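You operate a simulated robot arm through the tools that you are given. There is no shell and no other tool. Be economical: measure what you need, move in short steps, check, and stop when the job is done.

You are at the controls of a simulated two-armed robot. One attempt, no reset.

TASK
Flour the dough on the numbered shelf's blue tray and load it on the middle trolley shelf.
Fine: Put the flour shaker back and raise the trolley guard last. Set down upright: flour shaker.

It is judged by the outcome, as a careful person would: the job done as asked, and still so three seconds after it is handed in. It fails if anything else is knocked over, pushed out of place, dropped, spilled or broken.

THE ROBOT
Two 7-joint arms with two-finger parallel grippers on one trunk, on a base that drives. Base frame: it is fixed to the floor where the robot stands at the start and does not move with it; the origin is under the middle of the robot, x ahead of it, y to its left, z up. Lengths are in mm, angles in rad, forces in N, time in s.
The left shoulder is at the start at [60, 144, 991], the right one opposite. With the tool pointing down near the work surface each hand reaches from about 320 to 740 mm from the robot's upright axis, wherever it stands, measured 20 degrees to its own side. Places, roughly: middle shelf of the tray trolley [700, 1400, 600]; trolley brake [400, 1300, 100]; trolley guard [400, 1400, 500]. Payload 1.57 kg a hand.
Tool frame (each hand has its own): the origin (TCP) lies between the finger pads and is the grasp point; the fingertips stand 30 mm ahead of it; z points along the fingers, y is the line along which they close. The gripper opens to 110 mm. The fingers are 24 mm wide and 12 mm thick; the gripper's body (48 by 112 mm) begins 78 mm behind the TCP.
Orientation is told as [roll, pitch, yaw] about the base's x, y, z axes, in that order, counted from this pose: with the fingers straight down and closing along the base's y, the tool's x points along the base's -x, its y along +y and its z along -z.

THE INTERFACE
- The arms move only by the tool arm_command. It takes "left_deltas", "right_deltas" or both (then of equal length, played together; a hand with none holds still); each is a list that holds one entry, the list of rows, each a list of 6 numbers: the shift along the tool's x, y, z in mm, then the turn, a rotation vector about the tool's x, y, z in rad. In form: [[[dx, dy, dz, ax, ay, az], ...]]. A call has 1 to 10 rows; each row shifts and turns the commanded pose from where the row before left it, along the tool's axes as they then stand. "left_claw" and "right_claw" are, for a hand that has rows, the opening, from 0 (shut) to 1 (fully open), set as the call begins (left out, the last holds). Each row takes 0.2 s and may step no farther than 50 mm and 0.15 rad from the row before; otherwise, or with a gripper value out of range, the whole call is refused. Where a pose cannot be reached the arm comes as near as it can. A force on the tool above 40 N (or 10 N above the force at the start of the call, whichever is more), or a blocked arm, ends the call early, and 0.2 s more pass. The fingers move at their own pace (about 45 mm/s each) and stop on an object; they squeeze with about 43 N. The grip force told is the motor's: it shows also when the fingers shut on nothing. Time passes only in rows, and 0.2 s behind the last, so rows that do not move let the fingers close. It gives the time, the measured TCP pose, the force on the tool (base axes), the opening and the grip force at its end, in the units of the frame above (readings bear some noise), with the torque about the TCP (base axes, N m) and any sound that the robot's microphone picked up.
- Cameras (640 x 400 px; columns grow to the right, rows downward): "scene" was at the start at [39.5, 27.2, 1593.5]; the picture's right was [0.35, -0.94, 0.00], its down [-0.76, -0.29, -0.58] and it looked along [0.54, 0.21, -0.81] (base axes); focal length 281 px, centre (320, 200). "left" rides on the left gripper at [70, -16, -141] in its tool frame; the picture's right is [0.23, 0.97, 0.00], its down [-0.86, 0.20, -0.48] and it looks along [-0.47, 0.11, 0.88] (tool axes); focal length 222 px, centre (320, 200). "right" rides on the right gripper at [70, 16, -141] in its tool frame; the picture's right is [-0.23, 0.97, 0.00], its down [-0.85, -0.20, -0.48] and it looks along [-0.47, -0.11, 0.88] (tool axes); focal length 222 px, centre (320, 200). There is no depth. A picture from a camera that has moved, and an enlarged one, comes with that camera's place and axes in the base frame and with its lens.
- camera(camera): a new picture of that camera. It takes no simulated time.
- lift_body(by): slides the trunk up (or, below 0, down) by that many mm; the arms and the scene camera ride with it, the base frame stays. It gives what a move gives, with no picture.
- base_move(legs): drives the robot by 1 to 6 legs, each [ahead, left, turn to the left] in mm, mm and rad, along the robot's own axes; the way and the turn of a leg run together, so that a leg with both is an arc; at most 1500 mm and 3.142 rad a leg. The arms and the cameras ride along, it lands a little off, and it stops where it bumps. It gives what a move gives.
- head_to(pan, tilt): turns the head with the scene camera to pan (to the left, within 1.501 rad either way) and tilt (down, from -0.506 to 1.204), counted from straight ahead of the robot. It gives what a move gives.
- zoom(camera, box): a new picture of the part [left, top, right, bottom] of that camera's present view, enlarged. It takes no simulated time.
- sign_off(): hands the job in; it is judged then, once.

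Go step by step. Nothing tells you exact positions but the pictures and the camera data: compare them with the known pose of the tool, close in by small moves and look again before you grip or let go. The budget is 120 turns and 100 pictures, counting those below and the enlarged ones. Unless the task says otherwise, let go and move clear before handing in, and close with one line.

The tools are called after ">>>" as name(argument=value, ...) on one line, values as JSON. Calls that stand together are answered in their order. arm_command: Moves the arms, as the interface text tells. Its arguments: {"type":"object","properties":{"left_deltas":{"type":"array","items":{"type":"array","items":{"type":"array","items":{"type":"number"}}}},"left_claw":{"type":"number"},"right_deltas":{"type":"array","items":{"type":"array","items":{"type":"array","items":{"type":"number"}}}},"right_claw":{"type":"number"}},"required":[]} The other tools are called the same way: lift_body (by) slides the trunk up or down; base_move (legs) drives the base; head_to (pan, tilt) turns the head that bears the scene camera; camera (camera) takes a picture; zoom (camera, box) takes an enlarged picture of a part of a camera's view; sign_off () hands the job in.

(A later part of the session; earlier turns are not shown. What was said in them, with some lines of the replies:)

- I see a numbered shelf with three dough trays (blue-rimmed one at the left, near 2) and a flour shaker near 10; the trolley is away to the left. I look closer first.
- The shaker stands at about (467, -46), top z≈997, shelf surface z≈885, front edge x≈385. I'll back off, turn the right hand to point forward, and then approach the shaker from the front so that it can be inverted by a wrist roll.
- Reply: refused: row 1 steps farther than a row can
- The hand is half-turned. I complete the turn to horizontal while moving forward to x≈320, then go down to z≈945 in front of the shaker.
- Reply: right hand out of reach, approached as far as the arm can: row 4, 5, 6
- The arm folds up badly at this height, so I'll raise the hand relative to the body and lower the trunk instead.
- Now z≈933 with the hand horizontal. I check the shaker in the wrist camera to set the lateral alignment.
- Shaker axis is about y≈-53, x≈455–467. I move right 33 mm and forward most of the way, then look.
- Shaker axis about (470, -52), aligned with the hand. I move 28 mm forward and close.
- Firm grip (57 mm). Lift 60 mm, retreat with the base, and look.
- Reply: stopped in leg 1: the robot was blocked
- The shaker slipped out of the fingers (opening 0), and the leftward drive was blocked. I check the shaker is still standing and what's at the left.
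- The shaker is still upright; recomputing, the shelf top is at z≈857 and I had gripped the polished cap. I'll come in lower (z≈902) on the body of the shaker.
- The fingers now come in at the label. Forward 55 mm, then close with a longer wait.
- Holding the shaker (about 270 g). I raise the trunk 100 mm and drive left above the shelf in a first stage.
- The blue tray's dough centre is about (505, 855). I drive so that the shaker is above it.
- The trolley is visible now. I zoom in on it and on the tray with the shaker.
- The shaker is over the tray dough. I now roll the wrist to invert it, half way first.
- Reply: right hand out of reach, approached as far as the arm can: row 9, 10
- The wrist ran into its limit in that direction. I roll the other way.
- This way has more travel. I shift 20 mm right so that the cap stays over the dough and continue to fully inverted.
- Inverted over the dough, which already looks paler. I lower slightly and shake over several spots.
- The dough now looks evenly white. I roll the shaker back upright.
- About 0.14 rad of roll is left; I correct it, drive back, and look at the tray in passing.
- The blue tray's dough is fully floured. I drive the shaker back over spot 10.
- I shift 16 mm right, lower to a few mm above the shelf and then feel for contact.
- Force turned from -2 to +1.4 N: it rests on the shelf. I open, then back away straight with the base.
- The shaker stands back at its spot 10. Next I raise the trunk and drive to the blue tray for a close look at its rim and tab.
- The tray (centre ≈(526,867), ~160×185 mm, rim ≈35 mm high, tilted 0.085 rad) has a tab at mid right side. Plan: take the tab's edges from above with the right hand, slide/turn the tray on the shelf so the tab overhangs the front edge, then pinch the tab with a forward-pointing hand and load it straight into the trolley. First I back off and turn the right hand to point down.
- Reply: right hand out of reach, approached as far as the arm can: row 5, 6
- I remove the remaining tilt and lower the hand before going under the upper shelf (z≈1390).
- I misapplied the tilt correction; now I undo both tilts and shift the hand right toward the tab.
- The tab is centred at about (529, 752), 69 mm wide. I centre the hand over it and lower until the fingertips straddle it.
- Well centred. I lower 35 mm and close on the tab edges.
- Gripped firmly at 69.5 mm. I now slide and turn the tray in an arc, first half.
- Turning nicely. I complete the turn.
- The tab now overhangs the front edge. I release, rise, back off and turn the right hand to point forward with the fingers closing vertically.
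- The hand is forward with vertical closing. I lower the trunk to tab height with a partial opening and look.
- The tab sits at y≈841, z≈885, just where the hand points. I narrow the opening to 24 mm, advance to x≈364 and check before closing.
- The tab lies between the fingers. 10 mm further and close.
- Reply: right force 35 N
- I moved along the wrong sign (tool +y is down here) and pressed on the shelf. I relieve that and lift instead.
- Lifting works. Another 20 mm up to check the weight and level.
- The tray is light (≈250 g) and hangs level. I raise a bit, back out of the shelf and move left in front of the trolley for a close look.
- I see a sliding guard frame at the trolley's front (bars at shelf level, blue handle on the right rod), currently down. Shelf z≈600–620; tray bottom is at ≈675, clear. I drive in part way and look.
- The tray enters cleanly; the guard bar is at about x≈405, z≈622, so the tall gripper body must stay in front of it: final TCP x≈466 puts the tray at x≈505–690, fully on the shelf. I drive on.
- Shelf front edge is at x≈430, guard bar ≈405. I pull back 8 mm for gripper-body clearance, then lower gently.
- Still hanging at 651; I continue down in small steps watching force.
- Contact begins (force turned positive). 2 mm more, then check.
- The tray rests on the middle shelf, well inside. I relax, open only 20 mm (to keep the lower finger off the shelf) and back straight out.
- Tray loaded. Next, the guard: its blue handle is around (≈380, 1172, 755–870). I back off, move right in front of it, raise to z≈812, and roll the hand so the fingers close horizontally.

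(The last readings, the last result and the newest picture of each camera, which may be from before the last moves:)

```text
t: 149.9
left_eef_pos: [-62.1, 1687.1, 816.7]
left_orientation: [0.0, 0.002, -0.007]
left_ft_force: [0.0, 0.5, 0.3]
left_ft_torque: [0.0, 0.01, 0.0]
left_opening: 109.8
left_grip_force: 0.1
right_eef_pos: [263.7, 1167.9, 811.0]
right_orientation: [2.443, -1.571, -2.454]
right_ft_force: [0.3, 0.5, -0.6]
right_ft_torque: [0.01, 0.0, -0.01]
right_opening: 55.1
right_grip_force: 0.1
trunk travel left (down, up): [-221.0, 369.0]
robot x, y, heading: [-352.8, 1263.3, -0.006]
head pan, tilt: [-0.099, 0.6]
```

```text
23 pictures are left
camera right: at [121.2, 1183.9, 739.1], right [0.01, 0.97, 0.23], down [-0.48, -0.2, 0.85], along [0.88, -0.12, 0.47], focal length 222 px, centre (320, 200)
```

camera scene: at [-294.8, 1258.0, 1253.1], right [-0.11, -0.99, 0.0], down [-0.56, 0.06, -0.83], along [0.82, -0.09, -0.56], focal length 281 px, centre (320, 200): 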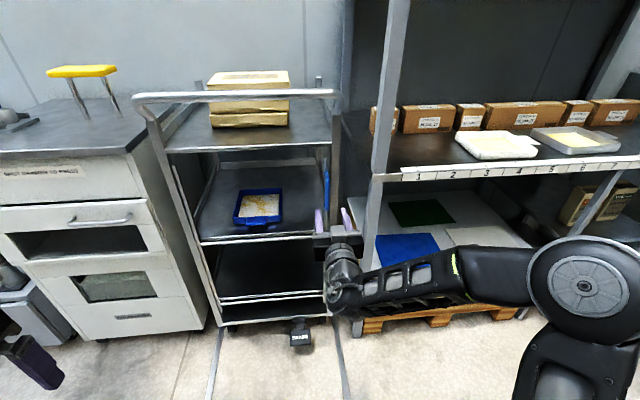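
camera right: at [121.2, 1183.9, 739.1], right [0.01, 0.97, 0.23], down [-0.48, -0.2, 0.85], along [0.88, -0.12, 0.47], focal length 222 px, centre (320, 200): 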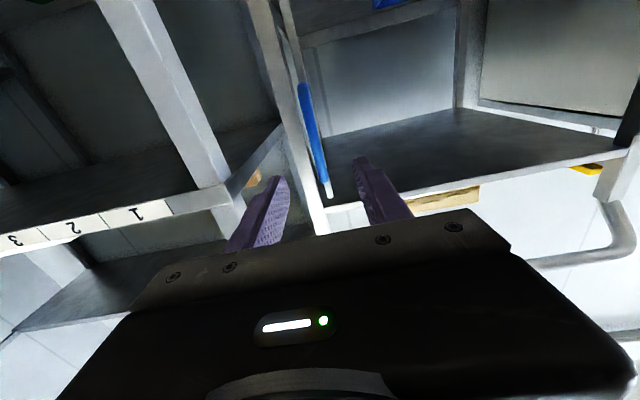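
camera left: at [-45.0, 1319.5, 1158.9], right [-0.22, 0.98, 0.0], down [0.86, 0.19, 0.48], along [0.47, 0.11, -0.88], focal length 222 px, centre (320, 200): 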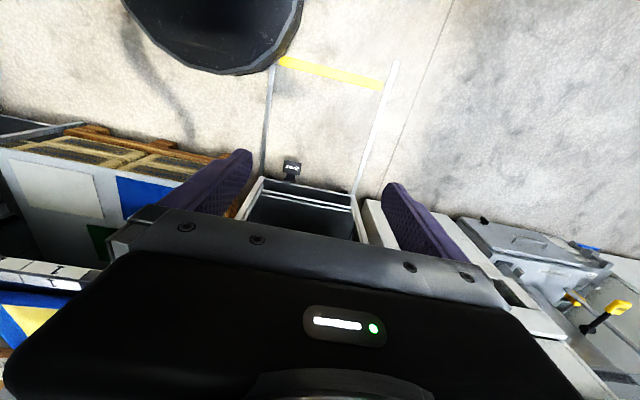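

>>> zoom(camera="right", box=[250, 50, 390, 220])

>>> zoom(camera="scene", box=[280, 130, 380, 250])

```text
2.35 times, centred on (320, 135) of right
camera zoom: at [121.2, 1183.9, 739.1], right [0.01, 0.97, 0.23], down [-0.48, -0.2, 0.85], along [0.88, -0.12, 0.47], focal length 523 px, centre (320, 353)
```

zoom: 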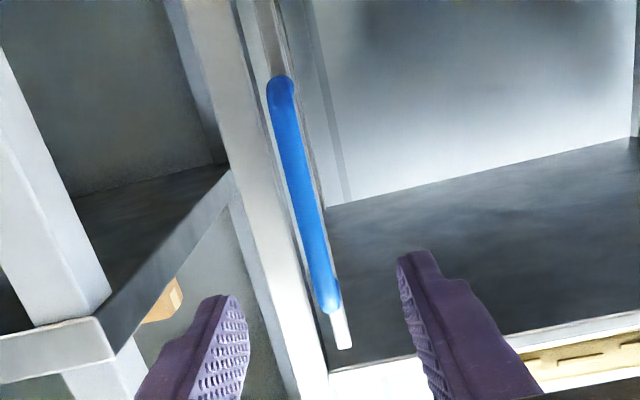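

```text
3.33 times, centred on (330, 190) of scene
camera zoom: at [-294.8, 1258.0, 1253.1], right [-0.11, -0.99, 0.0], down [-0.56, 0.06, -0.83], along [0.82, -0.09, -0.56], focal length 938 px, centre (287, 233)
```

zoom: 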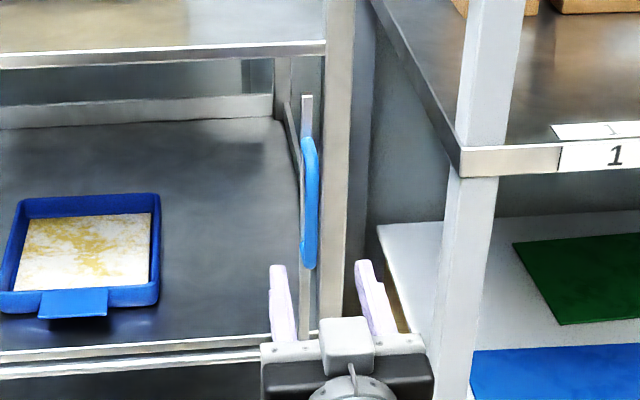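

The handle stands at y≈1162, x≈400–410, z≈745–865. I advance to x≈388 with the fingers either side and check.

>>> arm_command(right_deltas=[[[3, -2.5, 25, 0, 0, 0], [3, -2.5, 25, 0, 0, 0], [0, 0, 25, 0, 0, 0], [0, 0, 25, 0, 0, 0], [0, 0, 15, 0, 0, 0], [0, 0, 0, 0, 0, 0]]])

>>> camera(camera="right")

>>> zoom(camera="scene", box=[280, 130, 380, 250])

```text
t: 151.3
left_eef_pos: [-61.5, 1689.0, 816.5]
left_orientation: [0.001, 0.0, -0.006]
left_ft_force: [-0.1, -0.1, 0.3]
left_ft_torque: [0.01, -0.01, 0.01]
left_opening: 110.1
left_grip_force: 0.0
right_eef_pos: [380.4, 1161.2, 805.2]
right_orientation: [2.485, -1.571, -2.495]
right_ft_force: [0.1, -0.4, 0.0]
right_ft_torque: [-0.02, -0.02, 0.02]
right_opening: 54.8
right_grip_force: 0.0
trunk travel left (down, up): [-221.0, 369.0]
robot x, y, heading: [-357.1, 1264.7, -0.005]
head pan, tilt: [-0.099, 0.6]
```

```text
20 pictures are left
camera right: at [237.2, 1178.4, 734.3], right [0.01, 0.97, 0.23], down [-0.48, -0.2, 0.85], along [0.88, -0.12, 0.47], focal length 222 px, centre (320, 200)
```

right: 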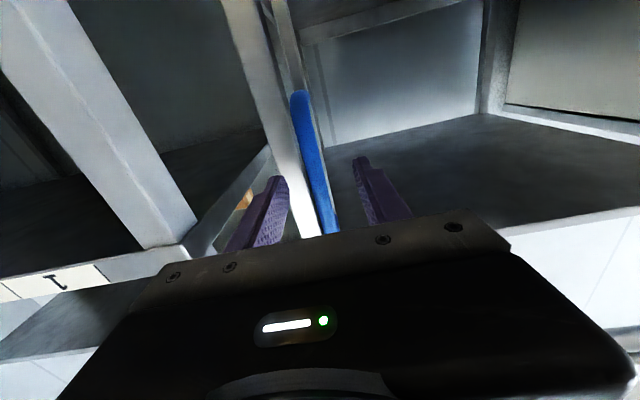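

```text
3.33 times, centred on (330, 190) of scene
camera zoom: at [-294.8, 1258.0, 1253.1], right [-0.11, -0.99, 0.0], down [-0.56, 0.06, -0.82], along [0.82, -0.09, -0.57], focal length 938 px, centre (287, 233)
```

zoom: 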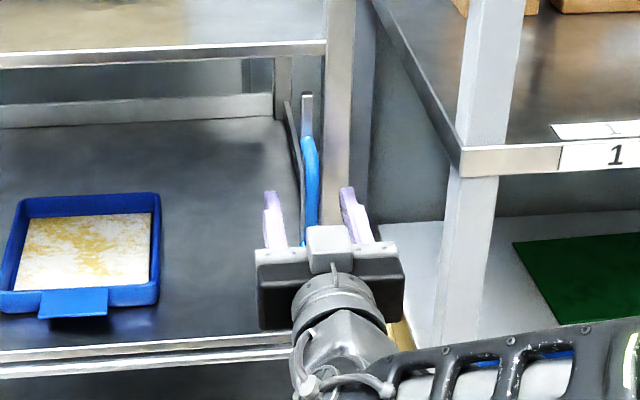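

The fingers straddle the handle. A little further, then close.

>>> arm_command(right_deltas=[[[0, 0, 8, 0, 0, 0], [0, 0, 0, 0, 0, 0]]])

>>> arm_command(right_deltas=[[[0, 0, 0, 0, 0, 0], [0, 0, 0, 0, 0, 0], [0, 0, 0, 0, 0, 0], [0, 0, 0, 0, 0, 0], [0, 0, 0, 0, 0, 0], [0, 0, 0, 0, 0, 0]]], right_claw=0)

>>> camera(camera="right")

```text
t: 151.9
left_eef_pos: [-61.8, 1689.4, 815.5]
left_orientation: [0.0, 0.001, -0.006]
left_ft_force: [-1.1, -0.3, 0.5]
left_ft_torque: [0.01, 0.01, 0.02]
left_opening: 109.9
left_grip_force: 0.0
right_eef_pos: [387.6, 1161.1, 804.2]
right_orientation: [2.608, -1.571, -2.616]
right_ft_force: [0.1, -0.2, -0.2]
right_ft_torque: [-0.01, 0.01, -0.01]
right_opening: 54.9
right_grip_force: 0.0
trunk travel left (down, up): [-221.0, 369.0]
robot x, y, heading: [-356.2, 1264.1, -0.006]
head pan, tilt: [-0.099, 0.6]
```

```text
t: 153.3
left_eef_pos: [-62.0, 1688.5, 816.1]
left_orientation: [0.001, 0.003, -0.006]
left_ft_force: [-0.1, -0.3, 1.1]
left_ft_torque: [-0.01, 0.0, 0.02]
left_opening: 110.1
left_grip_force: 0.2
right_eef_pos: [388.2, 1162.4, 805.4]
right_orientation: [2.918, -1.57, -2.926]
right_ft_force: [0.4, 1.5, 0.0]
right_ft_torque: [-0.13, 0.09, -0.03]
right_opening: 11.8
right_grip_force: 29.1
trunk travel left (down, up): [-221.0, 369.0]
robot x, y, heading: [-352.1, 1266.1, -0.006]
head pan, tilt: [-0.099, 0.6]
```

```text
18 pictures are left
camera right: at [245.3, 1178.4, 734.0], right [0.01, 0.97, 0.23], down [-0.48, -0.2, 0.85], along [0.88, -0.11, 0.47], focal length 222 px, centre (320, 200)
```

right: 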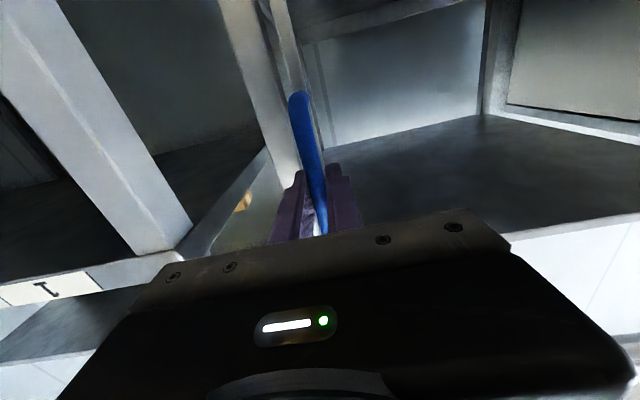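

Gripped the handle (12 mm). I raise it 40 mm and watch the force.

>>> arm_command(right_deltas=[[[-8, 0, 0, 0, 0, 0], [-10, 0, 0, 0, 0, 0], [-10, 0, 0, 0, 0, 0], [-12, 0, 0, 0, 0, 0], [0, 0, 0, 0, 0, 0]]])

>>> zoom(camera="scene", box=[130, 80, 380, 340])

```text
t: 154.5
left_eef_pos: [-60.6, 1688.9, 815.9]
left_orientation: [-0.001, 0.003, -0.007]
left_ft_force: [-0.6, -0.4, 0.6]
left_ft_torque: [0.03, -0.01, -0.02]
left_opening: 109.9
left_grip_force: 0.1
right_eef_pos: [388.4, 1162.6, 845.2]
right_orientation: [2.695, -1.571, -2.703]
right_ft_force: [5.7, 2.6, -1.0]
right_ft_torque: [-0.13, 0.68, -0.03]
right_opening: 11.5
right_grip_force: 29.5
trunk travel left (down, up): [-221.0, 369.0]
robot x, y, heading: [-351.6, 1265.5, -0.009]
head pan, tilt: [-0.099, 0.6]
```

```text
1.54 times, centred on (255, 210) of scene
camera zoom: at [-294.1, 1258.3, 1253.1], right [-0.11, -0.99, 0.0], down [-0.56, 0.06, -0.82], along [0.82, -0.09, -0.57], focal length 433 px, centre (420, 185)
```

zoom: 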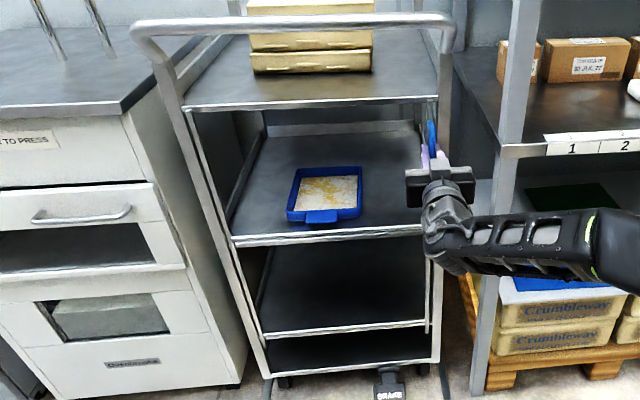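

It moves freely. Another 60 mm.

>>> arm_command(right_deltas=[[[-12, 0, 0, 0, 0, 0], [-12, 0, 0, 0, 0, 0], [-12, 0, 0, 0, 0, 0], [-12, 0, 0, 0, 0, 0], [-12, 0, 0, 0, 0, 0], [0, 0, 0, 0, 0, 0]]])

>>> zoom(camera="scene", box=[130, 80, 380, 340])

```text
t: 155.9
left_eef_pos: [-58.8, 1687.6, 816.1]
left_orientation: [0.001, 0.004, -0.008]
left_ft_force: [0.1, -0.7, 0.4]
left_ft_torque: [0.0, 0.0, 0.01]
left_opening: 110.0
left_grip_force: 0.1
right_eef_pos: [387.4, 1161.8, 899.7]
right_orientation: [-0.091, -1.562, 0.09]
right_ft_force: [4.8, 3.3, -25.3]
right_ft_torque: [-0.16, 0.22, 0.45]
right_opening: 12.2
right_grip_force: 29.4
trunk travel left (down, up): [-221.0, 369.0]
robot x, y, heading: [-359.5, 1273.1, -0.002]
head pan, tilt: [-0.099, 0.6]
```

```text
1.54 times, centred on (255, 210) of scene
camera zoom: at [-291.9, 1258.0, 1253.0], right [-0.11, -0.99, 0.0], down [-0.56, 0.06, -0.82], along [0.82, -0.09, -0.57], focal length 433 px, centre (420, 185)
```

zoom: 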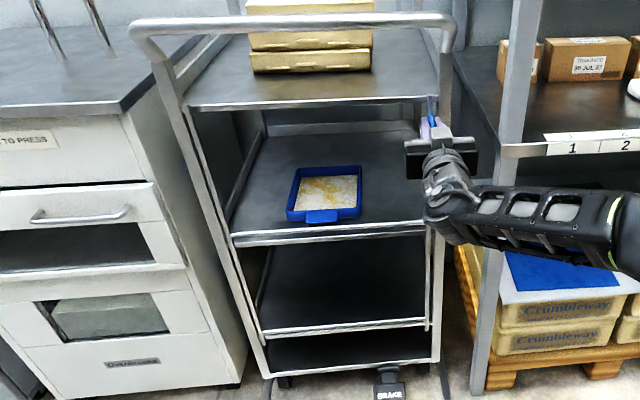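

>>> zoom(camera="scene", box=[260, 110, 380, 250])

>>> camera(camera="right")

```text
2.86 times, centred on (320, 180) of scene
camera zoom: at [-291.9, 1258.0, 1253.0], right [-0.11, -0.99, 0.0], down [-0.56, 0.06, -0.82], along [0.82, -0.09, -0.57], focal length 804 px, centre (320, 257)
```

zoom: 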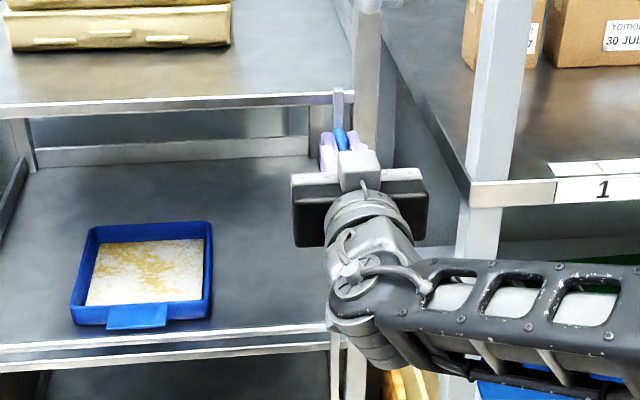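

```text
14 pictures are left
camera right: at [244.9, 1177.8, 829.8], right [0.0, 0.97, 0.23], down [-0.47, -0.2, 0.86], along [0.88, -0.11, 0.46], focal length 222 px, centre (320, 200)
```

right: 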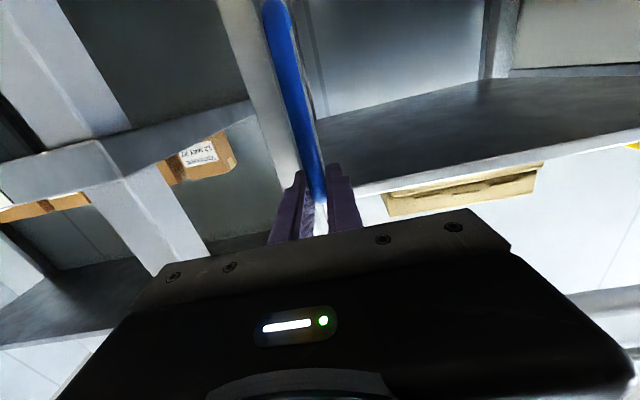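

The rod top and bar have risen about 45–50 mm while the fingers slid up part of the handle; resistance is now 25 N. I push a little further to see whether it is the end stop.

>>> arm_command(right_deltas=[[[-4, 0, 0, 0, 0, 0], [-4, 0, 0, 0, 0, 0], [0, 0, 0, 0, 0, 0]]])

>>> zoom(camera="scene", box=[260, 110, 380, 250])

```text
t: 156.7
left_eef_pos: [-61.0, 1688.8, 814.9]
left_orientation: [0.001, 0.004, -0.005]
left_ft_force: [-0.4, 0.1, 0.3]
left_ft_torque: [-0.01, -0.04, 0.0]
left_opening: 109.9
left_grip_force: 0.0
right_eef_pos: [387.3, 1161.7, 907.5]
right_orientation: [-0.072, -1.565, 0.068]
right_ft_force: [-0.6, 2.5, -26.2]
right_ft_torque: [-0.14, 0.34, 0.71]
right_opening: 12.1
right_grip_force: 30.0
trunk travel left (down, up): [-221.0, 369.0]
robot x, y, heading: [-354.3, 1268.0, -0.005]
head pan, tilt: [-0.099, 0.6]
```

```text
2.86 times, centred on (320, 180) of scene
camera zoom: at [-292.4, 1257.9, 1252.9], right [-0.11, -0.99, 0.0], down [-0.56, 0.06, -0.82], along [0.82, -0.09, -0.57], focal length 804 px, centre (320, 257)
```

zoom: 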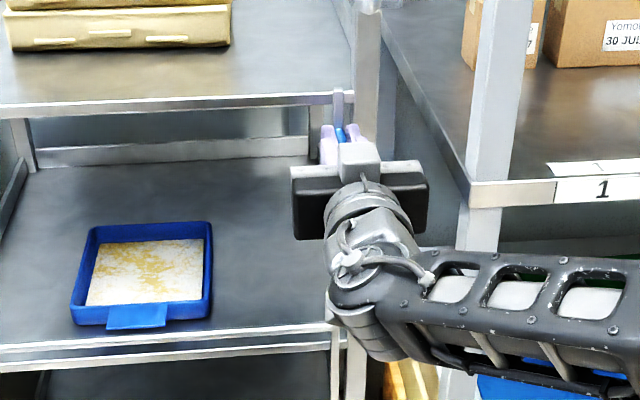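

The rod no longer rises with the pull (fingers just slide), so it seems to be at its stop. I release, back off and check that the guard stays up.

>>> arm_command(right_deltas=[[[0, 0, 0, 0, 0, 0], [0, 0, 0, 0, 0, 0], [0, 0, 0, 0, 0, 0], [0, 0, -20, 0, 0, 0], [0, 0, -40, 0, 0, 0], [0, 0, -40, 0, 0, 0], [0, 0, 0, 0, 0, 0]]], right_claw=0.45)

>>> base_move(legs=[[-120, 0, 0]])

>>> head_to(pan=0.1, tilt=0.5)

>>> zoom(camera="scene", box=[220, 80, 420, 310])

```text
t: 158.3
left_eef_pos: [-61.4, 1687.6, 816.1]
left_orientation: [-0.001, 0.002, -0.008]
left_ft_force: [-0.4, -0.4, 0.4]
left_ft_torque: [-0.01, 0.02, 0.0]
left_opening: 109.9
left_grip_force: 0.2
right_eef_pos: [283.7, 1162.6, 911.8]
right_orientation: [2.375, -1.57, -2.384]
right_ft_force: [-1.4, 0.3, -0.3]
right_ft_torque: [0.0, 0.01, -0.02]
right_opening: 49.6
right_grip_force: 0.0
trunk travel left (down, up): [-221.0, 369.0]
robot x, y, heading: [-353.5, 1264.5, -0.005]
head pan, tilt: [-0.099, 0.6]
```

```text
t: 159.6
left_eef_pos: [-183.2, 1688.2, 815.5]
left_orientation: [0.001, 0.002, -0.006]
left_ft_force: [-0.2, 1.0, -0.5]
left_ft_torque: [-0.05, 0.01, 0.01]
left_opening: 110.3
left_grip_force: 0.0
right_eef_pos: [162.1, 1164.1, 912.3]
right_orientation: [2.617, -1.57, -2.622]
right_ft_force: [-0.6, 0.3, 0.4]
right_ft_torque: [0.03, 0.0, 0.01]
right_opening: 49.5
right_grip_force: 0.0
trunk travel left (down, up): [-221.0, 369.0]
robot x, y, heading: [-472.4, 1266.3, -0.01]
head pan, tilt: [-0.099, 0.6]
```

```text
t: 160.3
left_eef_pos: [-181.7, 1688.2, 814.7]
left_orientation: [0.0, 0.001, -0.007]
left_ft_force: [-0.7, -0.5, 0.5]
left_ft_torque: [0.01, -0.01, 0.01]
left_opening: 110.0
left_grip_force: 0.1
right_eef_pos: [161.9, 1162.4, 911.8]
right_orientation: [2.496, -1.57, -2.504]
right_ft_force: [-0.5, -0.2, 0.2]
right_ft_torque: [0.01, 0.02, -0.01]
right_opening: 49.4
right_grip_force: 0.2
trunk travel left (down, up): [-221.0, 369.0]
robot x, y, heading: [-472.0, 1265.7, -0.007]
head pan, tilt: [0.099, 0.499]
```

```text
1.74 times, centred on (320, 195) of scene
camera zoom: at [-413.1, 1276.6, 1262.1], right [0.09, -1.0, 0.0], down [-0.48, -0.04, -0.88], along [0.87, 0.08, -0.48], focal length 489 px, centre (320, 209)
```

zoom: 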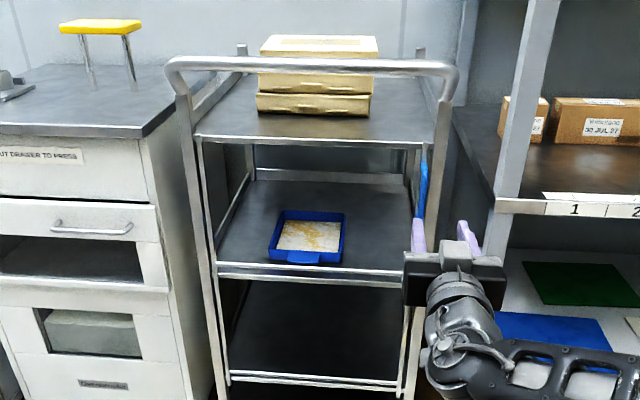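

The guard stays up (bar top ≈670 vs ≈622 before). To be sure it's fully raised, I push once from below the handle with closed fingers.

>>> lift_body(by=-157)

>>> base_move(legs=[[120, 0, 0]])

>>> arm_command(right_deltas=[[[0, 0, 0, 0, 0, 0], [0, 0, 0, 0, 0, 0], [0, 0, 30, 0, 0, 0], [0, 0, 30, 0, 0, 0], [0, 0, 20, 0, 0, 0], [0, 0, 15, 0, 0, 0], [0, 0, 0, 0, 0, 0]]], right_claw=0)

>>> camera(camera="right")

```text
t: 162.1
left_eef_pos: [-181.5, 1689.0, 658.8]
left_orientation: [0.001, 0.001, -0.007]
left_ft_force: [0.4, -0.5, 0.6]
left_ft_torque: [-0.03, 0.01, -0.04]
left_opening: 109.9
left_grip_force: 0.1
right_eef_pos: [163.7, 1162.8, 756.5]
right_orientation: [2.6, -1.568, -2.609]
right_ft_force: [0.0, 0.4, 0.8]
right_ft_torque: [0.02, 0.0, 0.0]
right_opening: 49.6
right_grip_force: 0.2
trunk travel left (down, up): [-64.0, 526.0]
robot x, y, heading: [-471.5, 1265.9, -0.005]
head pan, tilt: [0.099, 0.499]
```

```text
t: 163.3
left_eef_pos: [-63.0, 1688.4, 659.3]
left_orientation: [0.0, 0.001, -0.009]
left_ft_force: [0.0, 0.6, -0.1]
left_ft_torque: [0.02, 0.01, 0.0]
left_opening: 109.9
left_grip_force: 0.1
right_eef_pos: [280.8, 1161.4, 756.0]
right_orientation: [2.6, -1.571, -2.61]
right_ft_force: [0.0, -1.1, -0.1]
right_ft_torque: [0.01, 0.02, 0.0]
right_opening: 49.9
right_grip_force: 0.1
trunk travel left (down, up): [-64.0, 526.0]
robot x, y, heading: [-356.3, 1270.3, -0.007]
head pan, tilt: [0.099, 0.499]
```

```text
t: 164.9
left_eef_pos: [-63.4, 1687.6, 658.9]
left_orientation: [0.001, 0.002, -0.007]
left_ft_force: [0.1, -0.9, 0.3]
left_ft_torque: [0.01, -0.02, -0.01]
left_opening: 110.0
left_grip_force: 0.1
right_eef_pos: [374.7, 1162.0, 755.1]
right_orientation: [2.728, -1.572, -2.738]
right_ft_force: [0.3, -0.1, 0.4]
right_ft_torque: [0.0, 0.02, 0.01]
right_opening: 0.2
right_grip_force: 21.5
trunk travel left (down, up): [-64.0, 526.0]
robot x, y, heading: [-355.7, 1265.8, -0.009]
head pan, tilt: [0.099, 0.499]
```

```text
11 pictures are left
camera right: at [233.1, 1178.7, 684.0], right [0.01, 0.97, 0.23], down [-0.48, -0.2, 0.85], along [0.88, -0.12, 0.47], focal length 222 px, centre (320, 200)
```

right: 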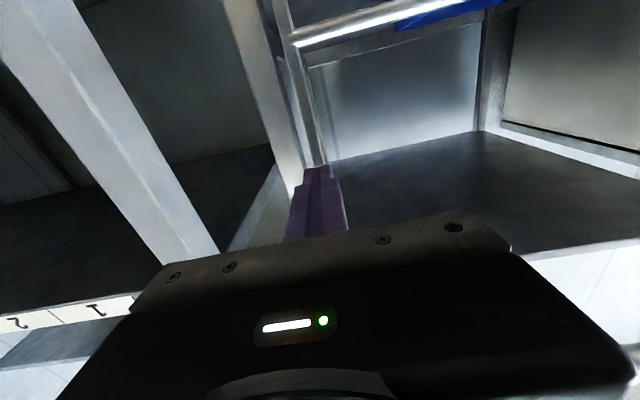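

The closed fingers are below the handle. I push up in small steps.

>>> arm_command(right_deltas=[[[-6, 0, 3, 0, 0, 0], [-6, 0, 0, 0, 0, 0], [-5, 0, 0, 0, 0, 0], [-4, 0, 0, 0, 0, 0], [-4, 0, 0, 0, 0, 0], [-4, 0, 0, 0, 0, 0], [0, 0, 0, 0, 0, 0]]])

>>> zoom(camera="scene", box=[250, 60, 420, 260])

```text
t: 166.5
left_eef_pos: [-63.1, 1688.4, 659.1]
left_orientation: [0.0, 0.003, -0.008]
left_ft_force: [0.3, -0.6, 1.0]
left_ft_torque: [0.0, 0.01, 0.03]
left_opening: 109.9
left_grip_force: 0.1
right_eef_pos: [380.7, 1161.1, 778.2]
right_orientation: [0.085, -1.559, -0.09]
right_ft_force: [-11.0, 1.1, -26.5]
right_ft_torque: [-0.01, 0.64, 0.05]
right_opening: 0.2
right_grip_force: 21.4
trunk travel left (down, up): [-64.0, 526.0]
robot x, y, heading: [-356.1, 1266.6, -0.009]
head pan, tilt: [0.099, 0.499]
```

```text
2.00 times, centred on (335, 160) of scene
camera zoom: at [-293.0, 1275.3, 1104.7], right [0.09, -1.0, 0.0], down [-0.48, -0.04, -0.88], along [0.87, 0.08, -0.48], focal length 563 px, centre (290, 280)
```

zoom: 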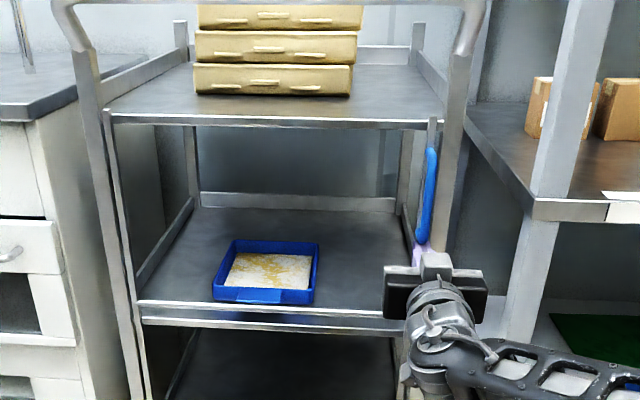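

The handle resists 26 N without moving: the guard is at its upper stop. I lower off it and retreat for a last look.

>>> arm_command(right_deltas=[[[10, 0, 0, 0, 0, 0], [12, 0, 0, 0, 0, 0], [0, 0, -30, 0, 0, 0], [0, 0, -40, 0, 0, 0], [0, 0, 0, 0, 0, 0]]])

>>> base_move(legs=[[-250, 0, 0]])

>>> lift_body(by=200)

>>> head_to(pan=-0.25, tilt=0.45)

>>> camera(camera="scene")

>>> zoom(camera="scene", box=[150, 80, 350, 330])

```text
t: 167.7
left_eef_pos: [-63.0, 1688.8, 659.6]
left_orientation: [0.001, 0.003, -0.009]
left_ft_force: [-0.5, -0.1, 0.8]
left_ft_torque: [0.0, -0.02, 0.02]
left_opening: 110.0
left_grip_force: 0.1
right_eef_pos: [308.9, 1163.0, 761.7]
right_orientation: [2.894, -1.57, -2.904]
right_ft_force: [-0.7, -0.3, -0.2]
right_ft_torque: [-0.02, -0.03, -0.03]
right_opening: 0.0
right_grip_force: 20.8
trunk travel left (down, up): [-64.0, 526.0]
robot x, y, heading: [-359.8, 1265.7, -0.012]
head pan, tilt: [0.099, 0.499]
```

```text
t: 169.5
left_eef_pos: [-315.6, 1691.3, 659.2]
left_orientation: [0.0, 0.002, -0.004]
left_ft_force: [-0.4, 0.9, -0.4]
left_ft_torque: [0.01, 0.01, -0.01]
left_opening: 109.9
left_grip_force: 0.0
right_eef_pos: [61.7, 1166.4, 761.6]
right_orientation: [2.441, -1.572, -2.446]
right_ft_force: [0.5, -0.6, -0.2]
right_ft_torque: [0.02, -0.03, 0.01]
right_opening: 0.1
right_grip_force: 20.9
trunk travel left (down, up): [-64.0, 526.0]
robot x, y, heading: [-607.1, 1268.9, -0.006]
head pan, tilt: [0.099, 0.499]
```

```text
t: 171.7
left_eef_pos: [-314.9, 1690.2, 859.2]
left_orientation: [-0.001, 0.001, -0.003]
left_ft_force: [0.7, 0.2, 0.0]
left_ft_torque: [0.0, 0.01, 0.0]
left_opening: 110.3
left_grip_force: 0.1
right_eef_pos: [59.6, 1166.2, 961.2]
right_orientation: [2.478, -1.573, -2.482]
right_ft_force: [-0.5, 0.1, -0.3]
right_ft_torque: [-0.01, 0.0, 0.0]
right_opening: 0.0
right_grip_force: 21.7
trunk travel left (down, up): [-264.0, 326.0]
robot x, y, heading: [-605.8, 1264.8, -0.008]
head pan, tilt: [0.099, 0.499]
```

```text
t: 172.5
left_eef_pos: [-315.4, 1690.0, 858.7]
left_orientation: [0.0, 0.003, -0.006]
left_ft_force: [0.0, -0.7, -0.9]
left_ft_torque: [-0.03, 0.0, 0.0]
left_opening: 109.8
left_grip_force: 0.0
right_eef_pos: [58.9, 1167.3, 961.8]
right_orientation: [2.574, -1.57, -2.578]
right_ft_force: [-0.7, 1.0, -0.6]
right_ft_torque: [-0.02, 0.0, 0.0]
right_opening: 0.0
right_grip_force: 21.2
trunk travel left (down, up): [-264.0, 326.0]
robot x, y, heading: [-604.8, 1265.2, -0.008]
head pan, tilt: [-0.25, 0.45]
```

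```text
9 pictures are left
camera scene: at [-546.5, 1245.9, 1309.6], right [-0.25, -0.97, 0.0], down [-0.42, 0.11, -0.9], along [0.87, -0.23, -0.44], focal length 281 px, centre (320, 200)
```

scene: 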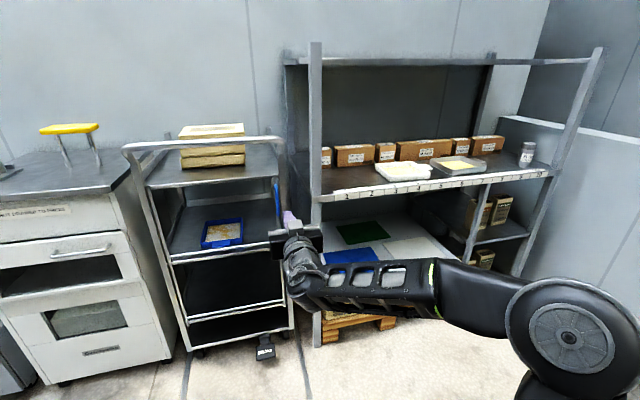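

```text
1.60 times, centred on (250, 205) of scene
camera zoom: at [-546.5, 1245.9, 1309.6], right [-0.25, -0.97, 0.0], down [-0.42, 0.11, -0.9], along [0.87, -0.23, -0.44], focal length 450 px, centre (432, 192)
```

zoom: 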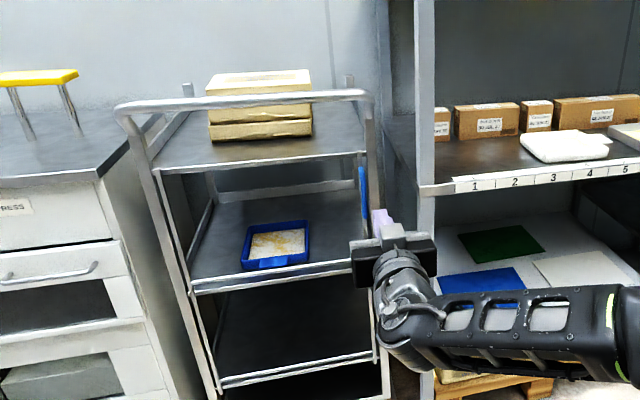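

The floured tray is on the middle trolley shelf, the shaker stands upright at spot 10, and the guard stays raised with both hands clear. I hand in.

>>> sign_off()

```text
The job is handed in.
```

The dough in the blue tray is floured, with some yellow still showing through the flour. The tray is on the middle trolley shelf, the shaker is back upright at spot 10, and the guard was raised last and is holding.
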